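You operate a simulated robot arm through the tools that you are given. There is no shell and no other tool. Be economical: measure what you need, move in short steps, check, and stop when the job is done.

Carry out the task below with a simulated two-armed robot. There is one attempt and no reset: what you move stays moved.

## Task
Stack the 2.0 brass bush from the top of the reeling stand on top of the 1.2 brass bush.

It is judged by the outcome, as a careful person would: the job done as asked, and still so three seconds after it is handed in. It fails if anything else is knocked over, pushed out of place, dropped, spilled or broken.

## Robot
Two 6-joint arms with two-finger parallel grippers on one trunk, on a base that drives. Base frame: it is fixed to the floor where the robot stands at the start and does not move with it; the origin is under the middle of the robot, x ahead of it, y to its left, z up. Readings come in cm, rad, newtons and seconds.
The left shoulder is at the start at [6, 18.7, 114.7], the right one opposite. With the tool pointing down near the work surface each hand reaches from about 26 to 62 cm from the robot's upright axis, wherever it stands, measured 20 degrees to its own side. Payload 1.57 kg a hand.
The tool frame of a hand sits at the grasp point between the pads (the TCP): z along the fingers, y along the line on which they close. The tips reach 3 cm beyond it. The gripper opens to 11 cm. The fingers are 2.4 cm wide and 1.2 cm thick; the gripper's body (4.8 by 11.2 cm) begins 7.8 cm behind the TCP.
Orientation is that of the tool frame in the base frame, as [roll, pitch, yaw] about the fixed x, y, z axes, in that order (R = Rz(yaw) Ry(pitch) Rx(roll)). With the fingers straight down and closing along the base's y, the tool's x points along the base's -x, its y along +y and its z along -z.

## Interface
- The arms move only by the tool drive_tool. It takes "left_series", "right_series" or both (then of equal length, played together; a hand with none holds still); each is text: rows parted by semicolons, each of 7 numbers parted by spaces: the gripper command, from -1 (fully open) to 1 (shut), values between in proportion, then the shift along the tool's x, y, z in units of 150 mm (1.0 is 150 mm), then the turn, a rotation vector about the tool's x, y, z in units of 180 degrees (1.0 is 180 degrees). In form: grip tx ty tz wx wy wz; .... A call has 1 to 20 rows; each row is the pose to reach, as a shift and turn from the pose commanded when the call began, along the tool's axes at that moment. A call with a number of a shift or a turn outside -1 to 1 is refused whole. Each row takes 0.2 s and may step no farther than 5 cm and 0.15 rad from the row before; otherwise, or with a gripper value out of range, the whole call is refused. A pose out of reach is approached as far as the arm can. The call stops where the force on the tool passes 40 N (or 10 N more than at its start, if that is more) or the arm is blocked; 0.2 s more then pass. The fingers move at their own pace (about 15.3 cm/s each) and stop on an object; they squeeze with about 25 N. The grip force told is the motor's: it shows also when the fingers shut on nothing. Time passes only in rows, and 0.2 s behind the last, so rows that repeat a pose let the fingers close. The reply holds the time, the measured pose of the TCP, the force on the tool along the base axes, the opening and the grip force, in the units named above and with some noise.
- Cameras (640 x 400 px; columns grow to the right, rows downward): "scene" is now at [1.14, -1.16, 168.28]; the picture's right is [-0.16, -0.99, 0.00], its down [-0.80, 0.13, -0.59] and it looks along [0.58, -0.09, -0.81] (base axes); focal length 292 px, centre (320, 200). "left" rides on the left gripper at [7, -1.6, -14.1] in its tool frame; the picture's right is [0.23, 0.97, 0.00], its down [-0.86, 0.20, -0.48] and it looks along [-0.47, 0.11, 0.88] (tool axes); focal length 222 px, centre (320, 200). "right" rides on the right gripper at [7, 1.6, -14.1] in its tool frame; the picture's right is [-0.23, 0.97, 0.00], its down [-0.86, -0.20, -0.48] and it looks along [-0.47, -0.11, 0.88] (tool axes); focal length 222 px, centre (320, 200). There is no depth. A picture from a camera that has moved, and an enlarged one, comes with that camera's place and axes in the base frame and with its lens.
- camera(camera): a new picture of that camera. It takes no simulated time.
- slide_trunk(by): slides the trunk up (or, below 0, down) by that many cm; the arms and the scene camera ride with it, the base frame stays. It gives what a move gives, with no picture.
- drive_base(legs): drives the robot by 1 to 6 legs, each [ahead, left, turn to the left] in cm, cm and rad, along the robot's own axes; the way and the turn of a leg run together, so that a leg with both is an arc; at most 150 cm and 3.142 rad a leg. The arms and the cameras ride along, it lands a little off, and it stops where it bumps. It gives what a move gives.
- turn_head(pan, tilt): turns the head with the scene camera to pan (to the left, within 1.501 rad either way) and tilt (down, from -0.506 to 1.204), counted from straight ahead of the robot. It gives what a move gives.
- zoom(camera, box): a new picture of the part [left, top, right, bottom] of that camera's present view, enlarged. It takes no simulated time.
- close_job(): hands the job in; it is judged then, once.

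Go step by step. Nothing tells you exact positions but the pictures and the camera data: compare them with the known pose of the tool, close in by small moves and look again before you grip or let go. The budget is 120 turns and 88 pictures, counting those below and the enlarged ones. Unless the task says otherwise, let go and move clear before handing in, and close with one line.

The tools are called after "Call:" as name(argument=value, ...) on one line, values as JSON. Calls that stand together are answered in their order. drive_tool: Moves the arms, as the interface text tells. Its arguments: {"type":"object","properties":{"left_series":{"type":"string"},"right_series":{"type":"string"}},"required":[]} The other tools are called the same way: slide_trunk (by) slides the trunk up or down; drive_base (legs) drives the base; turn_head (pan, tilt) turns the head that bears the scene camera; camera (camera) takes a picture; zoom (camera, box) takes an enlarged picture of a part of a camera's view; close_job () hands the job in.

At the start:

```text
time: 0.0
left_ee_pos: [43.31, 1.36, 111.45]
left_orientation: [3.14, 0.003, 3.141]
left_wrist_force: [0.0, -0.3, -0.3]
left_gripper_width: 11.0
left_finger_force: 0.0
right_ee_pos: [35.17, -31.82, 116.45]
right_orientation: [3.141, -0.001, 3.141]
right_wrist_force: [-0.1, 0.2, 0.2]
right_gripper_width: 10.99
right_finger_force: 0.1
trunk travel left (down, up): [-77.5, 21.5]
robot x, y, heading: [0.01, 0.19, 0.006]
head pan, tilt: [-0.161, 0.942]
```

scene: 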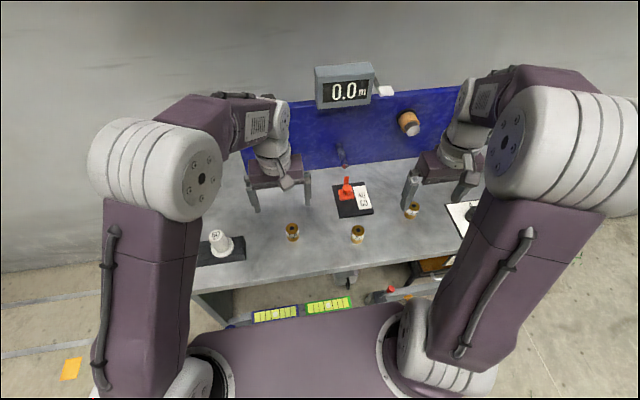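
right: 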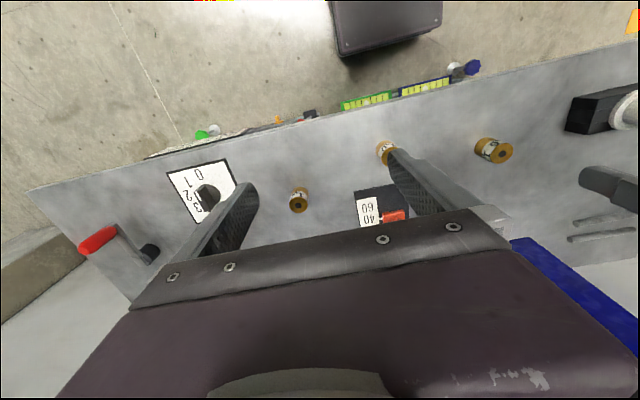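
left: 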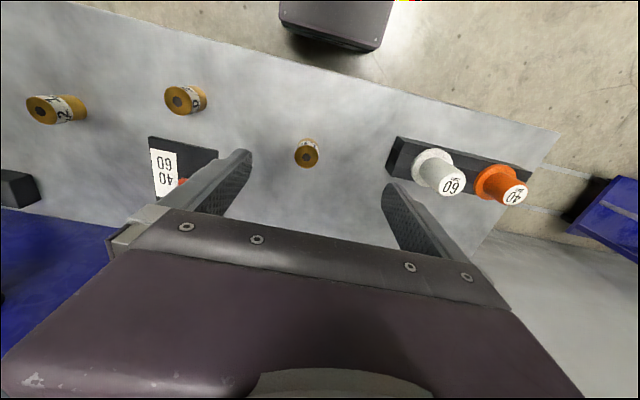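

I see three brass bushes on the stand top, and their labels need reading. I'll zoom in on them from several views.

Call:
zoom(camera="scene", box=[260, 170, 500, 320])

Call:
zoom(camera="left", box=[0, 60, 340, 220])

Call:
zoom(camera="right", box=[240, 100, 560, 240])

```text
2.67 times, centred on (380, 245) of scene
camera zoom: at [1.14, -1.16, 168.28], right [-0.16, -0.99, 0.0], down [-0.8, 0.13, -0.59], along [0.58, -0.09, -0.81], focal length 780 px, centre (160, 80)
```

zoom: 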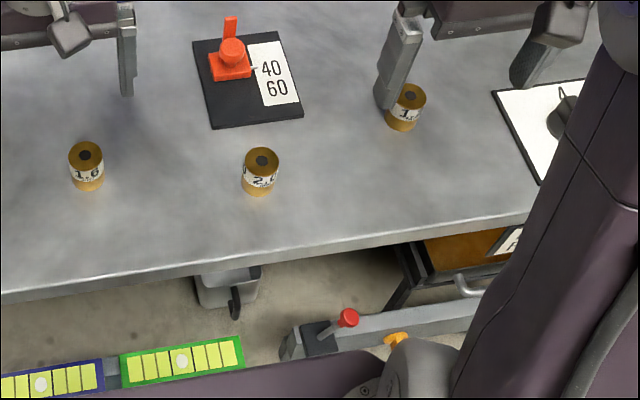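

```text
1.88 times, centred on (170, 140) of left
camera zoom: at [36.32, -0.38, 125.57], right [-0.23, 0.97, 0.0], down [0.85, 0.2, 0.48], along [0.47, 0.11, -0.88], focal length 418 px, centre (602, 313)
```

zoom: 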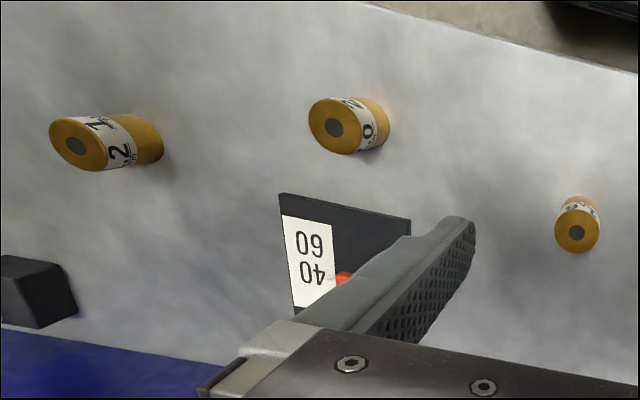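

```text
2.00 times, centred on (400, 170) of right
camera zoom: at [28.2, -30.19, 130.58], right [0.23, 0.97, 0.0], down [0.86, -0.2, 0.48], along [0.47, -0.11, -0.88], focal length 444 px, centre (160, 260)
```

zoom: 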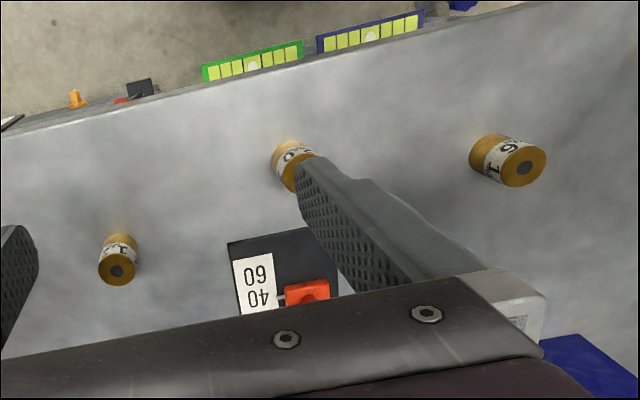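

The 2.0 bush is the middle one, with its top near (44.2, -19.9, 90). The 1.2 bush is at the right, near (50, -40, 90), and the 1.6 bush is at the left. I'll use the right hand and go above the 2.0 bush first.

Call:
drive_tool(right_series="-1 -0.12 0.16 0.1 0 0 0; -1 -0.24 0.32 0.25 0 0 0; -1 -0.36 0.48 0.4 0 0 0; -1 -0.48 0.64 0.55 0 0 0; -1 -0.6 0.793 0.7 0 0 0; -1 -0.6 0.793 0.83 0 0 0; -1 -0.6 0.793 0.83 0 0 0")

Call:
camera(camera="right")

Call:
camera(camera="scene")

```text
time: 1.6
left_ee_pos: [43.35, 1.27, 111.32]
left_orientation: [3.141, 0.004, -3.141]
left_wrist_force: [0.3, 0.4, -0.1]
left_gripper_width: 11.01
left_finger_force: 0.0
right_ee_pos: [44.15, -19.48, 104.02]
right_orientation: [-3.141, 0.0, 3.141]
right_wrist_force: [-0.2, 0.0, 0.2]
right_gripper_width: 11.01
right_finger_force: 0.1
trunk travel left (down, up): [-77.5, 21.5]
robot x, y, heading: [0.03, 0.21, 0.004]
head pan, tilt: [-0.161, 0.942]
```

```text
81 pictures are left
camera right: at [37.09, -17.91, 118.12], right [0.23, 0.97, 0.0], down [0.85, -0.2, 0.48], along [0.47, -0.11, -0.88], focal length 222 px, centre (320, 200)
```

right: 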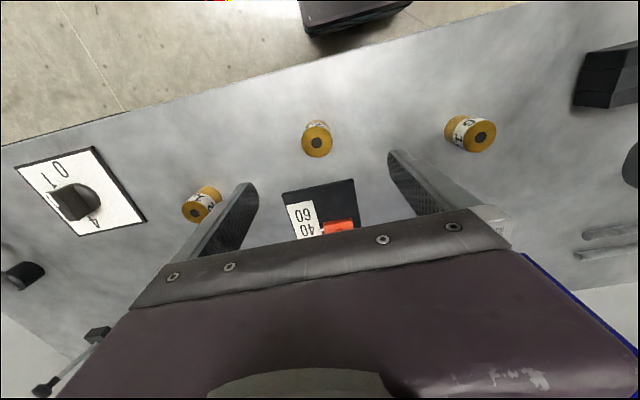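

```text
80 pictures are left
camera scene: at [1.11, -1.16, 168.28], right [-0.16, -0.99, 0.0], down [-0.8, 0.13, -0.59], along [0.58, -0.09, -0.81], focal length 292 px, centre (320, 200)
```

scene: 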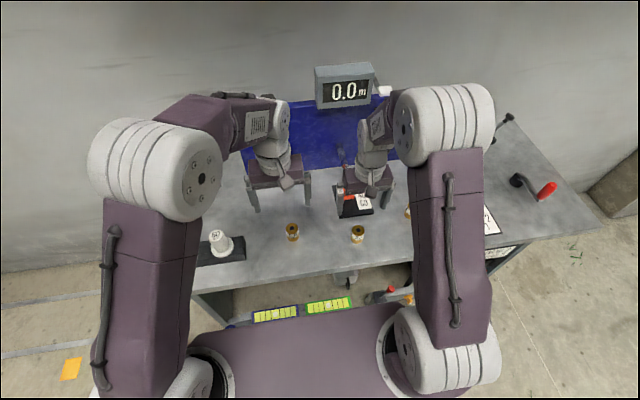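

The bush top now reads (44.05, -20.05), and the red crank is about 13 cm further ahead, so it's clear of the hand. I'll centre over the bush and descend part way.

Call:
drive_tool(right_series="-1 0 -0.037 0.2 0 0 0; -1 0 -0.037 0.4 0 0 0; -1 0 -0.037 0.6 0 0 0; -1 0 -0.037 0.733 0 0 0; -1 0 -0.037 0.733 0 0 0")

Call:
camera(camera="right")

Call:
zoom(camera="scene", box=[300, 170, 460, 270])

Call:
camera(camera="left")

```text
time: 2.8
left_ee_pos: [43.27, 1.32, 111.46]
left_orientation: [-3.141, 0.003, -3.141]
left_wrist_force: [0.2, 0.1, 0.4]
left_gripper_width: 11.02
left_finger_force: 0.0
right_ee_pos: [44.03, -20.41, 92.97]
right_orientation: [-3.141, 0.0, 3.141]
right_wrist_force: [1.4, 0.4, -0.1]
right_gripper_width: 11.0
right_finger_force: 0.0
trunk travel left (down, up): [-77.5, 21.5]
robot x, y, heading: [-0.09, 0.22, 0.003]
head pan, tilt: [-0.161, 0.942]
```

```text
79 pictures are left
camera right: at [37.05, -18.74, 107.07], right [0.23, 0.97, 0.0], down [0.85, -0.2, 0.48], along [0.47, -0.11, -0.88], focal length 222 px, centre (320, 200)
```

right: 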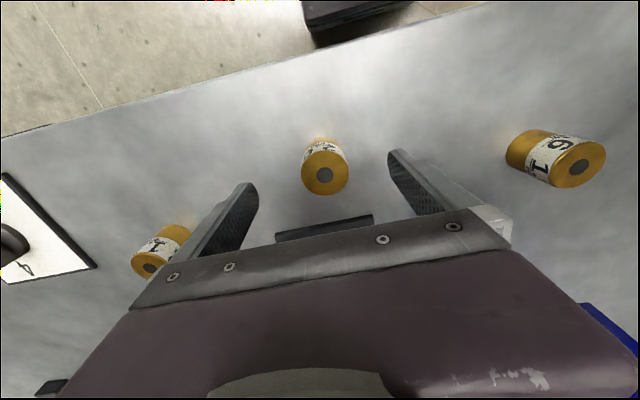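

```text
4.00 times, centred on (380, 220) of scene
camera zoom: at [1.11, -1.14, 168.28], right [-0.16, -0.99, 0.0], down [-0.8, 0.13, -0.59], along [0.58, -0.09, -0.81], focal length 1170 px, centre (80, 120)
```

zoom: 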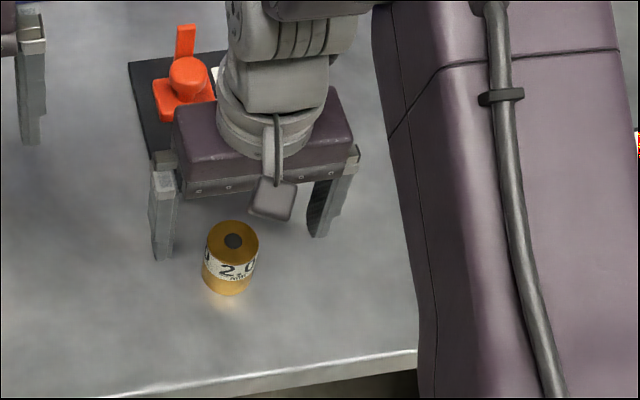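

```text
77 pictures are left
camera left: at [36.3, -0.36, 125.58], right [-0.23, 0.97, 0.0], down [0.85, 0.2, 0.48], along [0.47, 0.11, -0.88], focal length 222 px, centre (320, 200)
```

left: 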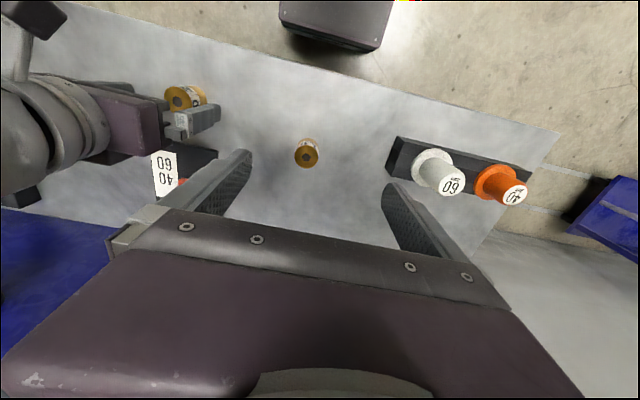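

The bush is about 4 cm across and 5 cm tall, centred near (43.8, -19.85). I'll make a small correction, descend to TCP z = 89 and close.

Call:
drive_tool(right_series="-1 0.013 0.034 0.1 0 0 0; -1 0.013 0.034 0.2 0 0 0; -1 0.013 0.034 0.265 0 0 0; -1 0.013 0.034 0.265 0 0 0")

Call:
camera(camera="right")

Call:
zoom(camera="scene", box=[300, 170, 460, 270])

```text
time: 3.8
left_ee_pos: [43.44, 1.38, 111.38]
left_orientation: [3.139, 0.0, 3.141]
left_wrist_force: [-0.8, -0.6, 0.5]
left_gripper_width: 10.99
left_finger_force: 0.1
right_ee_pos: [43.91, -19.92, 89.0]
right_orientation: [-3.141, 0.0, 3.141]
right_wrist_force: [-0.8, -0.6, -0.3]
right_gripper_width: 11.02
right_finger_force: 0.1
trunk travel left (down, up): [-77.5, 21.5]
robot x, y, heading: [0.04, -0.19, -0.001]
head pan, tilt: [-0.161, 0.942]
```

```text
76 pictures are left
camera right: at [36.93, -18.32, 103.13], right [0.23, 0.97, 0.0], down [0.85, -0.2, 0.48], along [0.47, -0.11, -0.88], focal length 222 px, centre (320, 200)
```

right: 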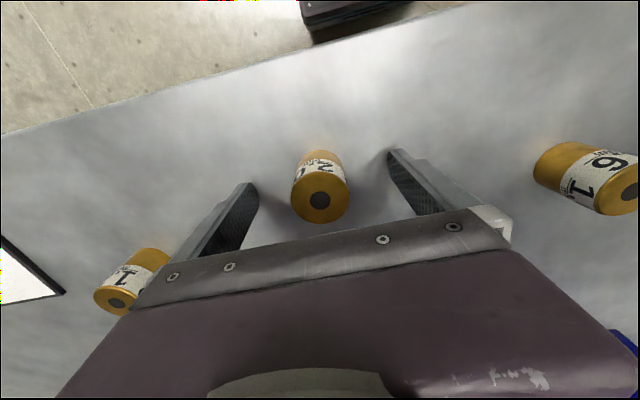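

```text
4.00 times, centred on (380, 220) of scene
camera zoom: at [1.14, -1.15, 168.28], right [-0.16, -0.99, 0.0], down [-0.8, 0.13, -0.59], along [0.58, -0.09, -0.81], focal length 1170 px, centre (80, 120)
```

zoom: 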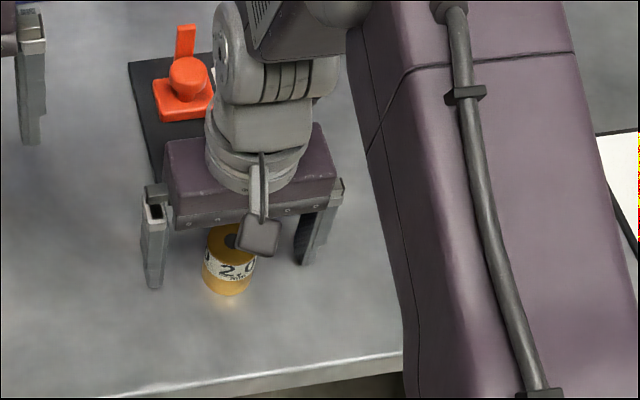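

The fingers straddle the bush and are centred on it within about 1 mm. I'll grip now and lift straight up.

Call:
drive_tool(right_series="0.1 0 0 0 0 0 0; 1 0 0 0 0 0 0; 1 0 0 0 0 0 0; 1 0 0 0 0 0 0; 1 0 0 0 0 0 0")

Call:
camera(camera="right")

```text
time: 5.0
left_ee_pos: [43.24, 1.39, 111.56]
left_orientation: [3.141, 0.001, 3.141]
left_wrist_force: [0.3, -0.1, -0.1]
left_gripper_width: 10.99
left_finger_force: 0.1
right_ee_pos: [43.99, -20.0, 89.03]
right_orientation: [-3.141, 0.0, 3.141]
right_wrist_force: [0.1, 0.5, -0.3]
right_gripper_width: 3.95
right_finger_force: 24.7
trunk travel left (down, up): [-77.5, 21.5]
robot x, y, heading: [0.24, 0.05, 0.004]
head pan, tilt: [-0.161, 0.942]
```

```text
74 pictures are left
camera right: at [36.94, -18.33, 103.14], right [0.23, 0.97, 0.0], down [0.86, -0.2, 0.48], along [0.47, -0.11, -0.88], focal length 222 px, centre (320, 200)
```

right: 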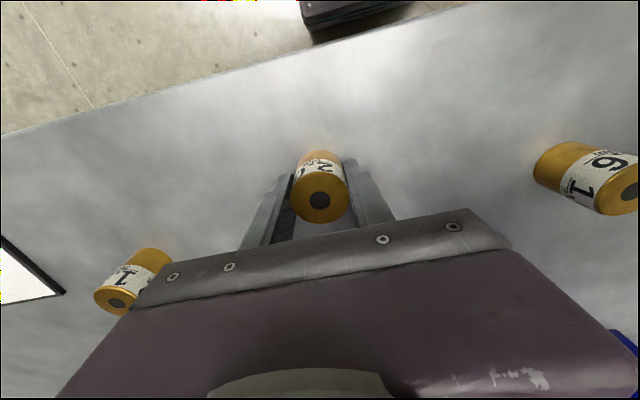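

The bush is gripped: the fingers are 3.95 cm apart with 24.7 N. I'll lift 12 cm, move over the 1.2 bush near (49.9, -39.9), and stop high.

Call:
drive_tool(right_series="1 0 0 -0.1 0 0 0; 1 0 0 -0.3 0 0 0; 1 0 0 -0.55 0 0 0; 1 0 0 -0.8 0 0 0; 1 0 0 -0.8 0 0 0; 1 -0.08 -0.25 -0.8 0 0 0; 1 -0.16 -0.5 -0.8 0 0 0; 1 -0.24 -0.75 -0.8 0 0 0; 1 -0.31 -0.98 -0.8 0 0 0; 1 -0.31 -0.98 -0.8 0 0 0; 1 -0.31 -0.98 -0.8 0 0 0")

Call:
camera(camera="right")

Call:
camera(camera="scene")

Call:
camera(camera="left")

```text
time: 7.4
left_ee_pos: [43.31, 1.27, 111.32]
left_orientation: [-3.141, 0.001, -3.14]
left_wrist_force: [0.1, -0.9, 0.3]
left_gripper_width: 11.01
left_finger_force: 0.0
right_ee_pos: [48.84, -34.88, 101.06]
right_orientation: [3.141, 0.001, -3.141]
right_wrist_force: [0.3, 0.2, -1.5]
right_gripper_width: 3.91
right_finger_force: 25.4
trunk travel left (down, up): [-77.5, 21.5]
robot x, y, heading: [-0.06, -0.14, 0.004]
head pan, tilt: [-0.161, 0.942]
```

```text
73 pictures are left
camera right: at [41.83, -33.12, 115.1], right [0.23, 0.97, 0.0], down [0.86, -0.2, 0.48], along [0.47, -0.11, -0.88], focal length 222 px, centre (320, 200)
```

right: 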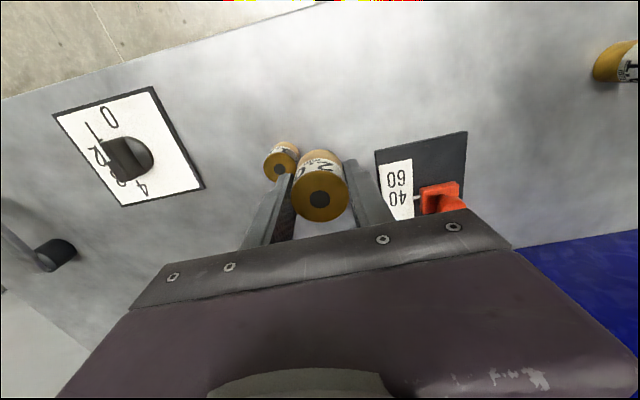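

```text
72 pictures are left
camera scene: at [1.17, -1.14, 168.28], right [-0.16, -0.99, 0.0], down [-0.8, 0.13, -0.59], along [0.58, -0.09, -0.81], focal length 292 px, centre (320, 200)
```

scene: 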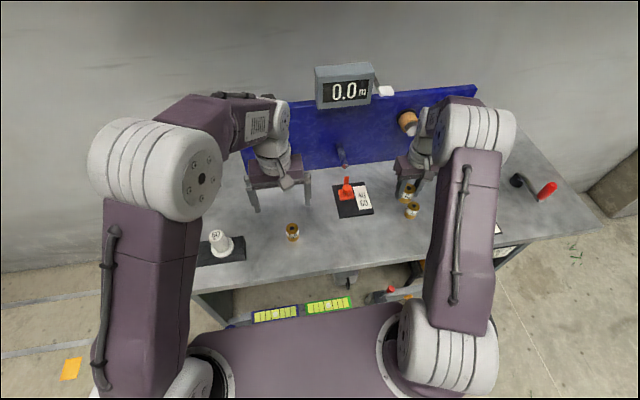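

```text
71 pictures are left
camera left: at [36.35, -0.36, 125.57], right [-0.23, 0.97, 0.0], down [0.85, 0.2, 0.48], along [0.47, 0.11, -0.88], focal length 222 px, centre (320, 200)
```

left: 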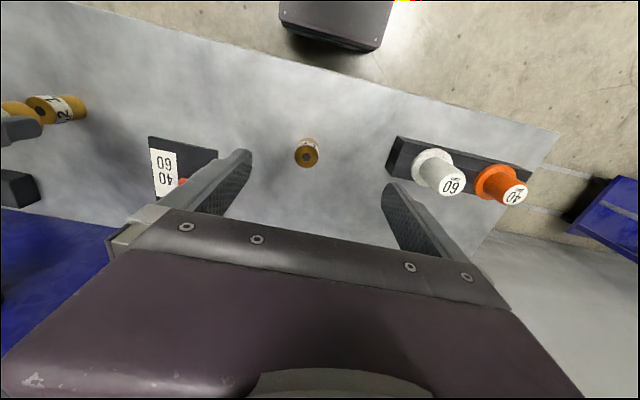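

The 1.2 bush centres on (49.9, -39.85), so I'll move the held bush over it while staying high.

Call:
drive_tool(right_series="1 -0.04 -0.17 0 0 0 0; 1 -0.083 -0.337 0 0 0 0; 1 -0.083 -0.337 0 0 0 0; 1 -0.083 -0.337 0.12 0 0 0; 1 -0.083 -0.337 0.2 0 0 0; 1 -0.083 -0.337 0.2 0 0 0")

Call:
camera(camera="right")

Call:
zoom(camera="scene", box=[340, 150, 500, 250])

Call:
zoom(camera="left", box=[0, 50, 160, 150])

```text
time: 8.8
left_ee_pos: [43.36, 1.37, 111.45]
left_orientation: [-3.141, 0.004, -3.141]
left_wrist_force: [0.4, 0.8, -0.2]
left_gripper_width: 10.99
left_finger_force: 0.1
right_ee_pos: [49.8, -39.84, 98.22]
right_orientation: [-3.141, 0.0, 3.141]
right_wrist_force: [-0.2, 0.1, -3.4]
right_gripper_width: 3.92
right_finger_force: 25.6
trunk travel left (down, up): [-77.5, 21.5]
robot x, y, heading: [-0.29, 0.12, -0.001]
head pan, tilt: [-0.161, 0.942]
```

```text
70 pictures are left
camera right: at [42.86, -38.19, 112.28], right [0.23, 0.97, 0.0], down [0.86, -0.2, 0.48], along [0.47, -0.11, -0.88], focal length 222 px, centre (320, 200)
```

right: 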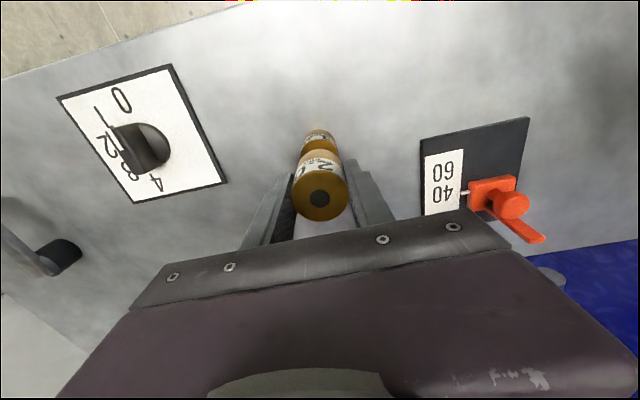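

```text
4.00 times, centred on (420, 200) of scene
camera zoom: at [1.14, -1.13, 168.28], right [-0.16, -0.99, 0.0], down [-0.8, 0.13, -0.59], along [0.58, -0.09, -0.81], focal length 1170 px, centre (-80, 200)
```

zoom: 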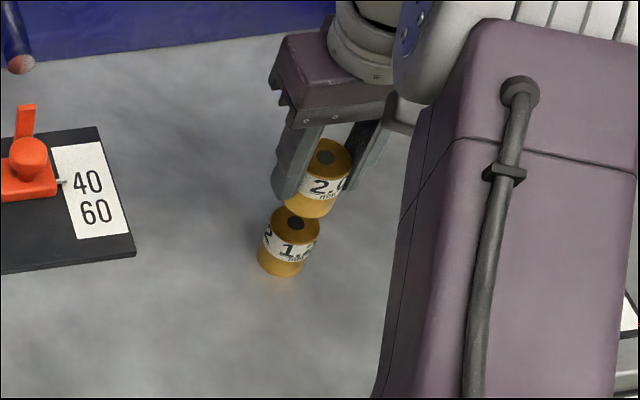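

```text
4.00 times, centred on (80, 100) of left
camera zoom: at [36.32, -0.36, 125.58], right [-0.23, 0.97, 0.0], down [0.85, 0.2, 0.48], along [0.47, 0.11, -0.88], focal length 888 px, centre (1280, 600)
```

zoom: 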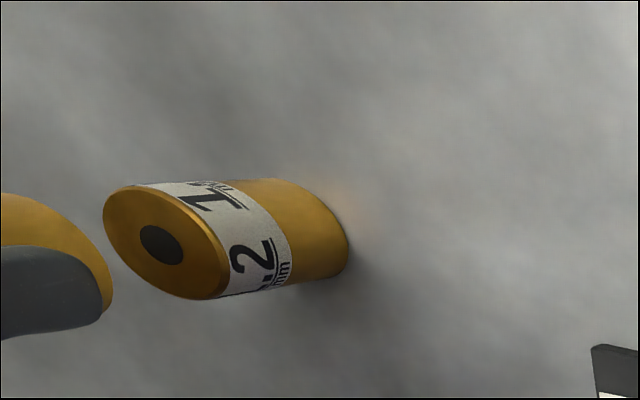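

The hand is nearly aligned, with about +0.35 cm in x and -0.15 cm in y left to correct. I'll apply that, lower to roughly 1 cm above contact and check again.

Call:
drive_tool(right_series="1 -0.023 -0.01 0 0 0 0; 1 -0.023 -0.01 0.1 0 0 0; 1 -0.023 -0.01 0.187 0 0 0; 1 -0.023 -0.01 0.187 0 0 0; 1 -0.023 -0.01 0.187 0 0 0")

Call:
zoom(camera="right", box=[240, 100, 400, 200])

Call:
zoom(camera="scene", box=[370, 170, 450, 220])

Call:
zoom(camera="left", box=[0, 50, 160, 150])

```text
time: 10.0
left_ee_pos: [43.43, 1.31, 111.41]
left_orientation: [3.141, -0.002, 3.141]
left_wrist_force: [0.6, 0.3, -1.0]
left_gripper_width: 10.98
left_finger_force: 0.0
right_ee_pos: [50.23, -39.82, 95.26]
right_orientation: [-3.14, 0.001, -3.141]
right_wrist_force: [-0.3, 0.2, -2.2]
right_gripper_width: 3.92
right_finger_force: 25.1
trunk travel left (down, up): [-77.5, 21.5]
robot x, y, heading: [0.08, 0.14, -0.004]
head pan, tilt: [-0.161, 0.942]
```

```text
4.00 times, centred on (320, 150) of right
camera zoom: at [43.24, -38.31, 109.38], right [0.23, 0.97, 0.0], down [0.86, -0.2, 0.48], along [0.47, -0.11, -0.88], focal length 888 px, centre (320, 400)
```

zoom: 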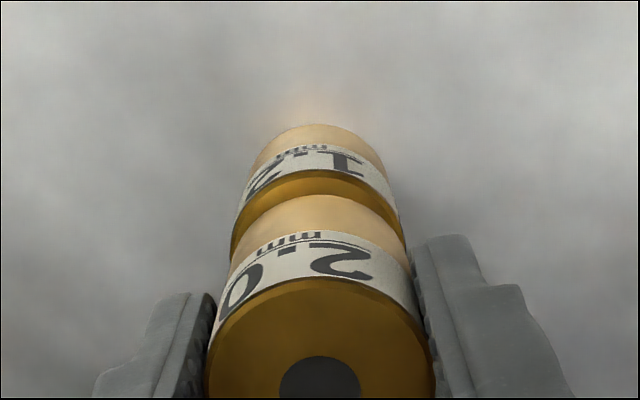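

```text
8.00 times, centred on (410, 195) of scene
camera zoom: at [1.18, -1.19, 168.28], right [-0.16, -0.99, 0.0], down [-0.8, 0.13, -0.59], along [0.58, -0.09, -0.81], focal length 2340 px, centre (-400, 240)
```

zoom: 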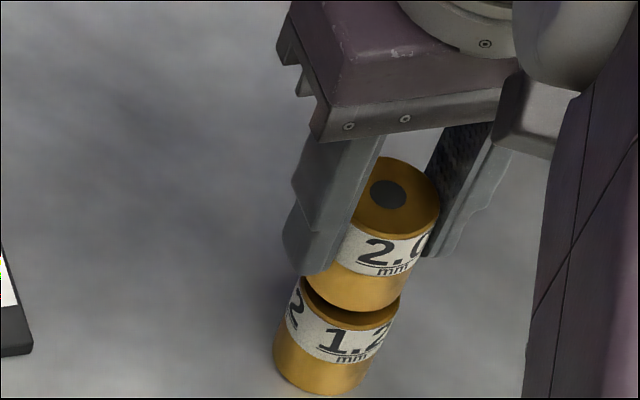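

```text
4.00 times, centred on (80, 100) of left
camera zoom: at [36.35, -0.4, 125.56], right [-0.23, 0.97, 0.0], down [0.85, 0.2, 0.48], along [0.47, 0.11, -0.88], focal length 888 px, centre (1280, 600)
```

zoom: 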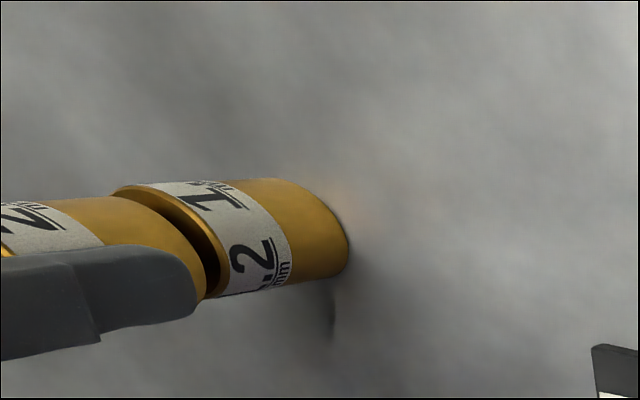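

All three views agree that the held bush is about 0.2 cm too far ahead and 0.12 cm too far left. I'll correct that and lower in small steps.

Call:
drive_tool(right_series="1 0.013 -0.008 0 0 0 0; 1 0.013 -0.008 0 0 0 0; 1 0.013 -0.008 0.025 0 0 0; 1 0.013 -0.008 0.04 0 0 0; 1 0.013 -0.008 0.04 0 0 0")

Call:
zoom(camera="right", box=[240, 100, 400, 200])

Call:
zoom(camera="scene", box=[370, 170, 450, 220])

Call:
zoom(camera="left", box=[0, 75, 80, 125])

```text
time: 11.2
left_ee_pos: [43.28, 1.35, 111.56]
left_orientation: [3.141, 0.001, -3.141]
left_wrist_force: [0.0, 0.0, -1.0]
left_gripper_width: 11.02
left_finger_force: 0.0
right_ee_pos: [50.04, -40.02, 94.64]
right_orientation: [-3.14, -0.001, 3.141]
right_wrist_force: [-0.3, -0.6, 1.3]
right_gripper_width: 3.95
right_finger_force: 25.3
trunk travel left (down, up): [-77.5, 21.5]
robot x, y, heading: [0.17, -0.01, 0.003]
head pan, tilt: [-0.161, 0.942]
```

```text
4.00 times, centred on (320, 150) of right
camera zoom: at [43.09, -38.36, 108.82], right [0.23, 0.97, 0.0], down [0.85, -0.2, 0.48], along [0.47, -0.11, -0.88], focal length 888 px, centre (320, 400)
```

zoom: 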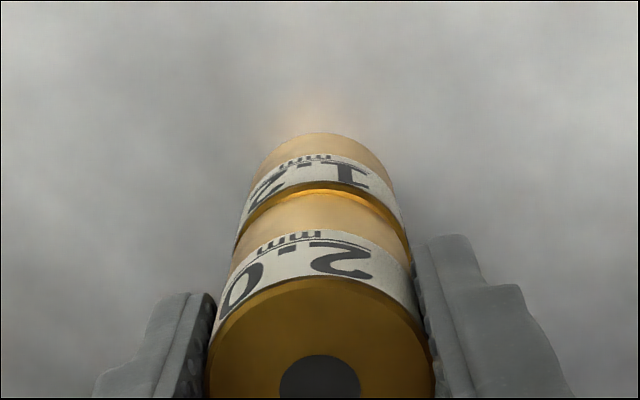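

```text
8.00 times, centred on (410, 195) of scene
camera zoom: at [1.13, -1.16, 168.28], right [-0.16, -0.99, 0.0], down [-0.8, 0.13, -0.59], along [0.58, -0.09, -0.81], focal length 2340 px, centre (-400, 240)
```

zoom: 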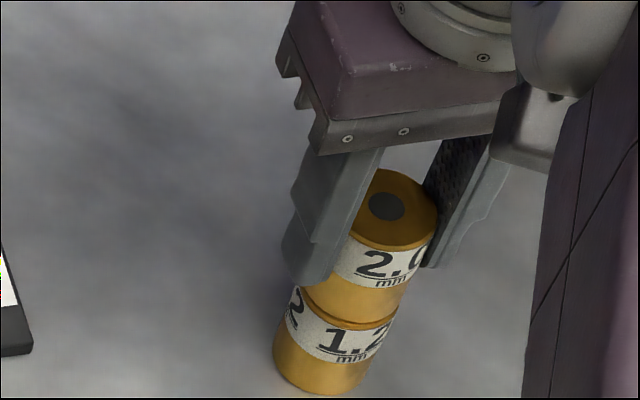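

```text
8.00 times, centred on (40, 100) of left
camera zoom: at [36.32, -0.38, 125.58], right [-0.23, 0.97, 0.0], down [0.85, 0.2, 0.48], along [0.47, 0.11, -0.88], focal length 1777 px, centre (2560, 1000)
```

zoom: 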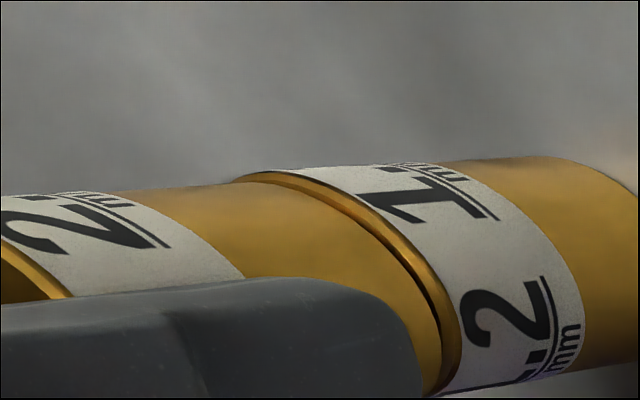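

The bushes are almost touching, with about 0.15 cm of forward offset left. I'll lift slightly, correct it and lower gently to contact.

Call:
drive_tool(right_series="1 0 0 -0.02 0 0 0; 1 0.009 0 -0.02 0 0 0; 1 0.009 0 -0.02 0 0 0; 1 0.009 0 0 0 0 0; 1 0.009 0 0.008 0 0 0; 1 0.009 0 0.008 0 0 0")

Call:
zoom(camera="left", box=[0, 75, 80, 125])

Call:
zoom(camera="scene", box=[380, 180, 444, 220])

```text
time: 12.6
left_ee_pos: [43.22, 1.34, 111.53]
left_orientation: [-3.138, 0.001, -3.14]
left_wrist_force: [0.1, -0.3, 0.6]
left_gripper_width: 10.99
left_finger_force: 0.0
right_ee_pos: [49.96, -39.71, 94.67]
right_orientation: [-3.14, 0.004, -3.141]
right_wrist_force: [1.1, 0.5, 13.2]
right_gripper_width: 3.93
right_finger_force: 25.2
trunk travel left (down, up): [-77.5, 21.5]
robot x, y, heading: [0.07, 0.12, 0.002]
head pan, tilt: [-0.161, 0.942]
```

```text
8.00 times, centred on (40, 100) of left
camera zoom: at [36.19, -0.27, 125.63], right [-0.23, 0.97, 0.0], down [0.85, 0.2, 0.48], along [0.47, 0.11, -0.88], focal length 1777 px, centre (2560, 1000)
```

zoom: 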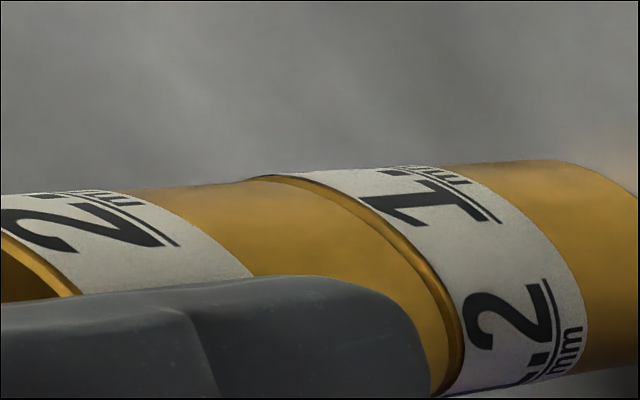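

```text
10.00 times, centred on (412, 200) of scene
camera zoom: at [0.95, -1.0, 168.29], right [-0.16, -0.99, 0.0], down [-0.8, 0.13, -0.59], along [0.58, -0.09, -0.81], focal length 2925 px, centre (-600, 200)
```

zoom: 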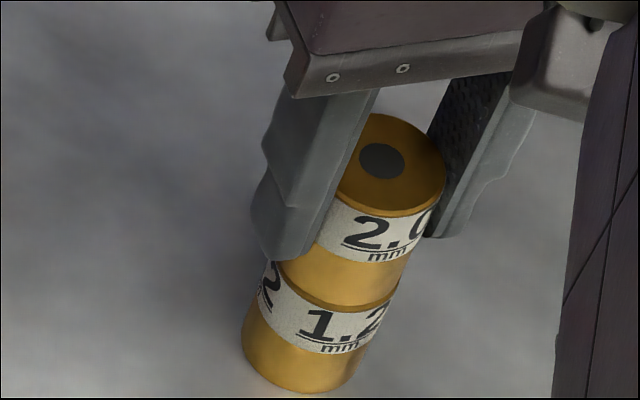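

The 2.0 bush is in contact, pressing about 13 N, and well aligned. I'll ease off a little, then open the fingers only part way.

Call:
drive_tool(right_series="1 0 0 -0.006 0 0 0; 1 0 0 -0.006 0 0 0; 0.2 0 0 -0.006 0 0 0; 0.1 0 0 -0.006 0 0 0; -0.1 0 0 -0.006 0 0 0; -0.25 0 0 -0.006 0 0 0; -0.25 0 0 -0.006 0 0 0")

Call:
camera(camera="right")

Call:
zoom(camera="scene", box=[370, 170, 450, 220])

```text
time: 14.2
left_ee_pos: [43.29, 1.33, 111.43]
left_orientation: [-3.141, 0.002, 3.141]
left_wrist_force: [-0.4, 0.2, -0.4]
left_gripper_width: 10.98
left_finger_force: 0.0
right_ee_pos: [49.96, -39.98, 94.55]
right_orientation: [3.141, 0.001, -3.142]
right_wrist_force: [-0.1, 0.5, 0.0]
right_gripper_width: 6.86
right_finger_force: 0.1
trunk travel left (down, up): [-77.5, 21.5]
robot x, y, heading: [0.01, -0.16, 0.002]
head pan, tilt: [-0.161, 0.942]
```

```text
59 pictures are left
camera right: at [43.02, -38.3, 108.73], right [0.23, 0.97, 0.0], down [0.86, -0.2, 0.48], along [0.47, -0.11, -0.88], focal length 222 px, centre (320, 200)
```

right: 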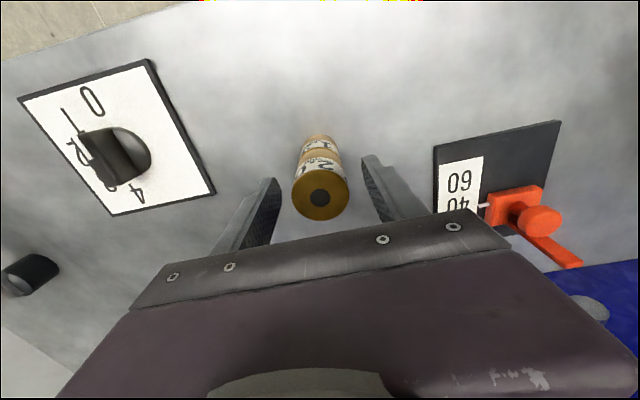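

```text
8.00 times, centred on (410, 195) of scene
camera zoom: at [1.13, -1.16, 168.28], right [-0.16, -0.99, 0.0], down [-0.8, 0.13, -0.59], along [0.58, -0.09, -0.81], focal length 2340 px, centre (-400, 240)
```

zoom: 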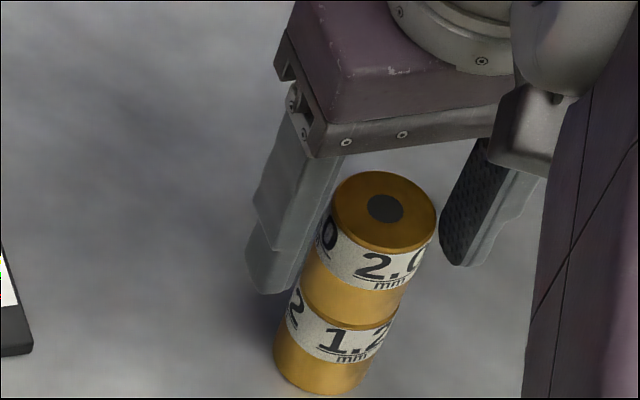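

The fingers have let go and the stack stands upright. I'll raise the hand straight up, well clear, and take a last look.

Call:
drive_tool(right_series="-0.25 0 0 -0.1 0 0 0; -0.25 0 0 -0.3 0 0 0; -0.25 0 0 -0.55 0 0 0; -0.25 0 0 -0.8 0 0 0; -0.25 0 0 -0.95 0 0 0; -0.25 0.2 0 -0.95 0 0 0; -0.25 0.4 0 -0.95 0 0 0; -0.25 0.4 0 -0.95 0 0 0; -0.25 0.4 0 -0.95 0 0 0")

Call:
camera(camera="scene")

Call:
camera(camera="right")

Call:
zoom(camera="left", box=[0, 50, 160, 150])

```text
time: 16.2
left_ee_pos: [43.46, 1.34, 111.47]
left_orientation: [-3.141, 0.0, -3.141]
left_wrist_force: [-0.2, -0.2, -0.3]
left_gripper_width: 10.98
left_finger_force: 0.0
right_ee_pos: [44.0, -39.91, 109.02]
right_orientation: [-3.14, 0.0, 3.14]
right_wrist_force: [-0.2, 0.1, -0.6]
right_gripper_width: 6.89
right_finger_force: 0.0
trunk travel left (down, up): [-77.5, 21.5]
robot x, y, heading: [0.15, -0.1, 0.004]
head pan, tilt: [-0.161, 0.942]
```

```text
57 pictures are left
camera scene: at [1.14, -1.17, 168.28], right [-0.16, -0.99, 0.0], down [-0.8, 0.13, -0.59], along [0.58, -0.09, -0.81], focal length 292 px, centre (320, 200)
```

scene: 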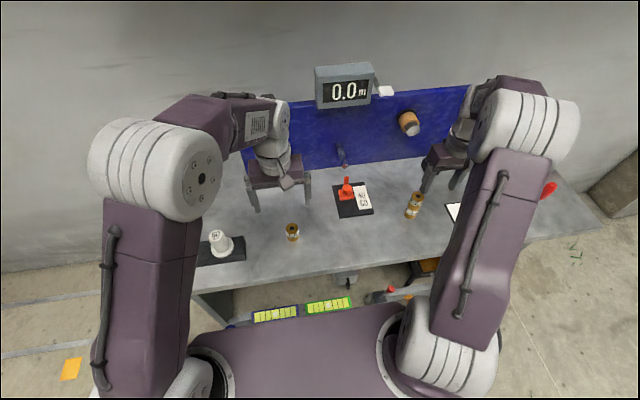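

```text
56 pictures are left
camera right: at [36.94, -38.22, 123.08], right [0.23, 0.97, 0.0], down [0.86, -0.2, 0.48], along [0.47, -0.11, -0.88], focal length 222 px, centre (320, 200)
```

right: 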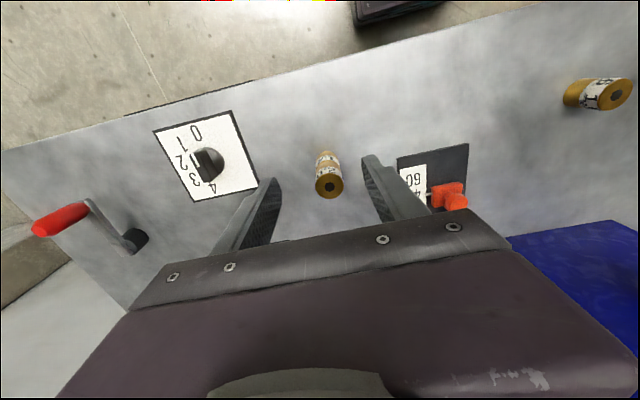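

```text
4.00 times, centred on (80, 100) of left
camera zoom: at [36.32, -0.39, 125.57], right [-0.23, 0.97, 0.0], down [0.85, 0.2, 0.48], along [0.47, 0.11, -0.88], focal length 888 px, centre (1280, 600)
```

zoom: 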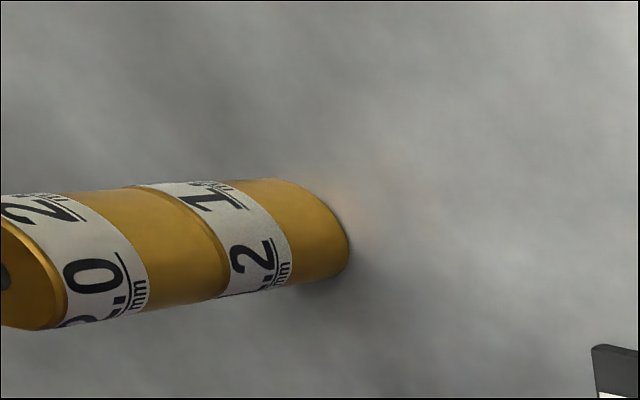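

The 2.0 bush sits squarely on the 1.2 bush, the hand is clear, and nothing else has moved. I'm handing the job in.

Call:
close_job()

```text
The job is handed in.
```

The 2.0 brass bush is stacked on the 1.2 brass bush; it stood upright and steady after I let go, the hand is clear, and I saw nothing else disturbed.
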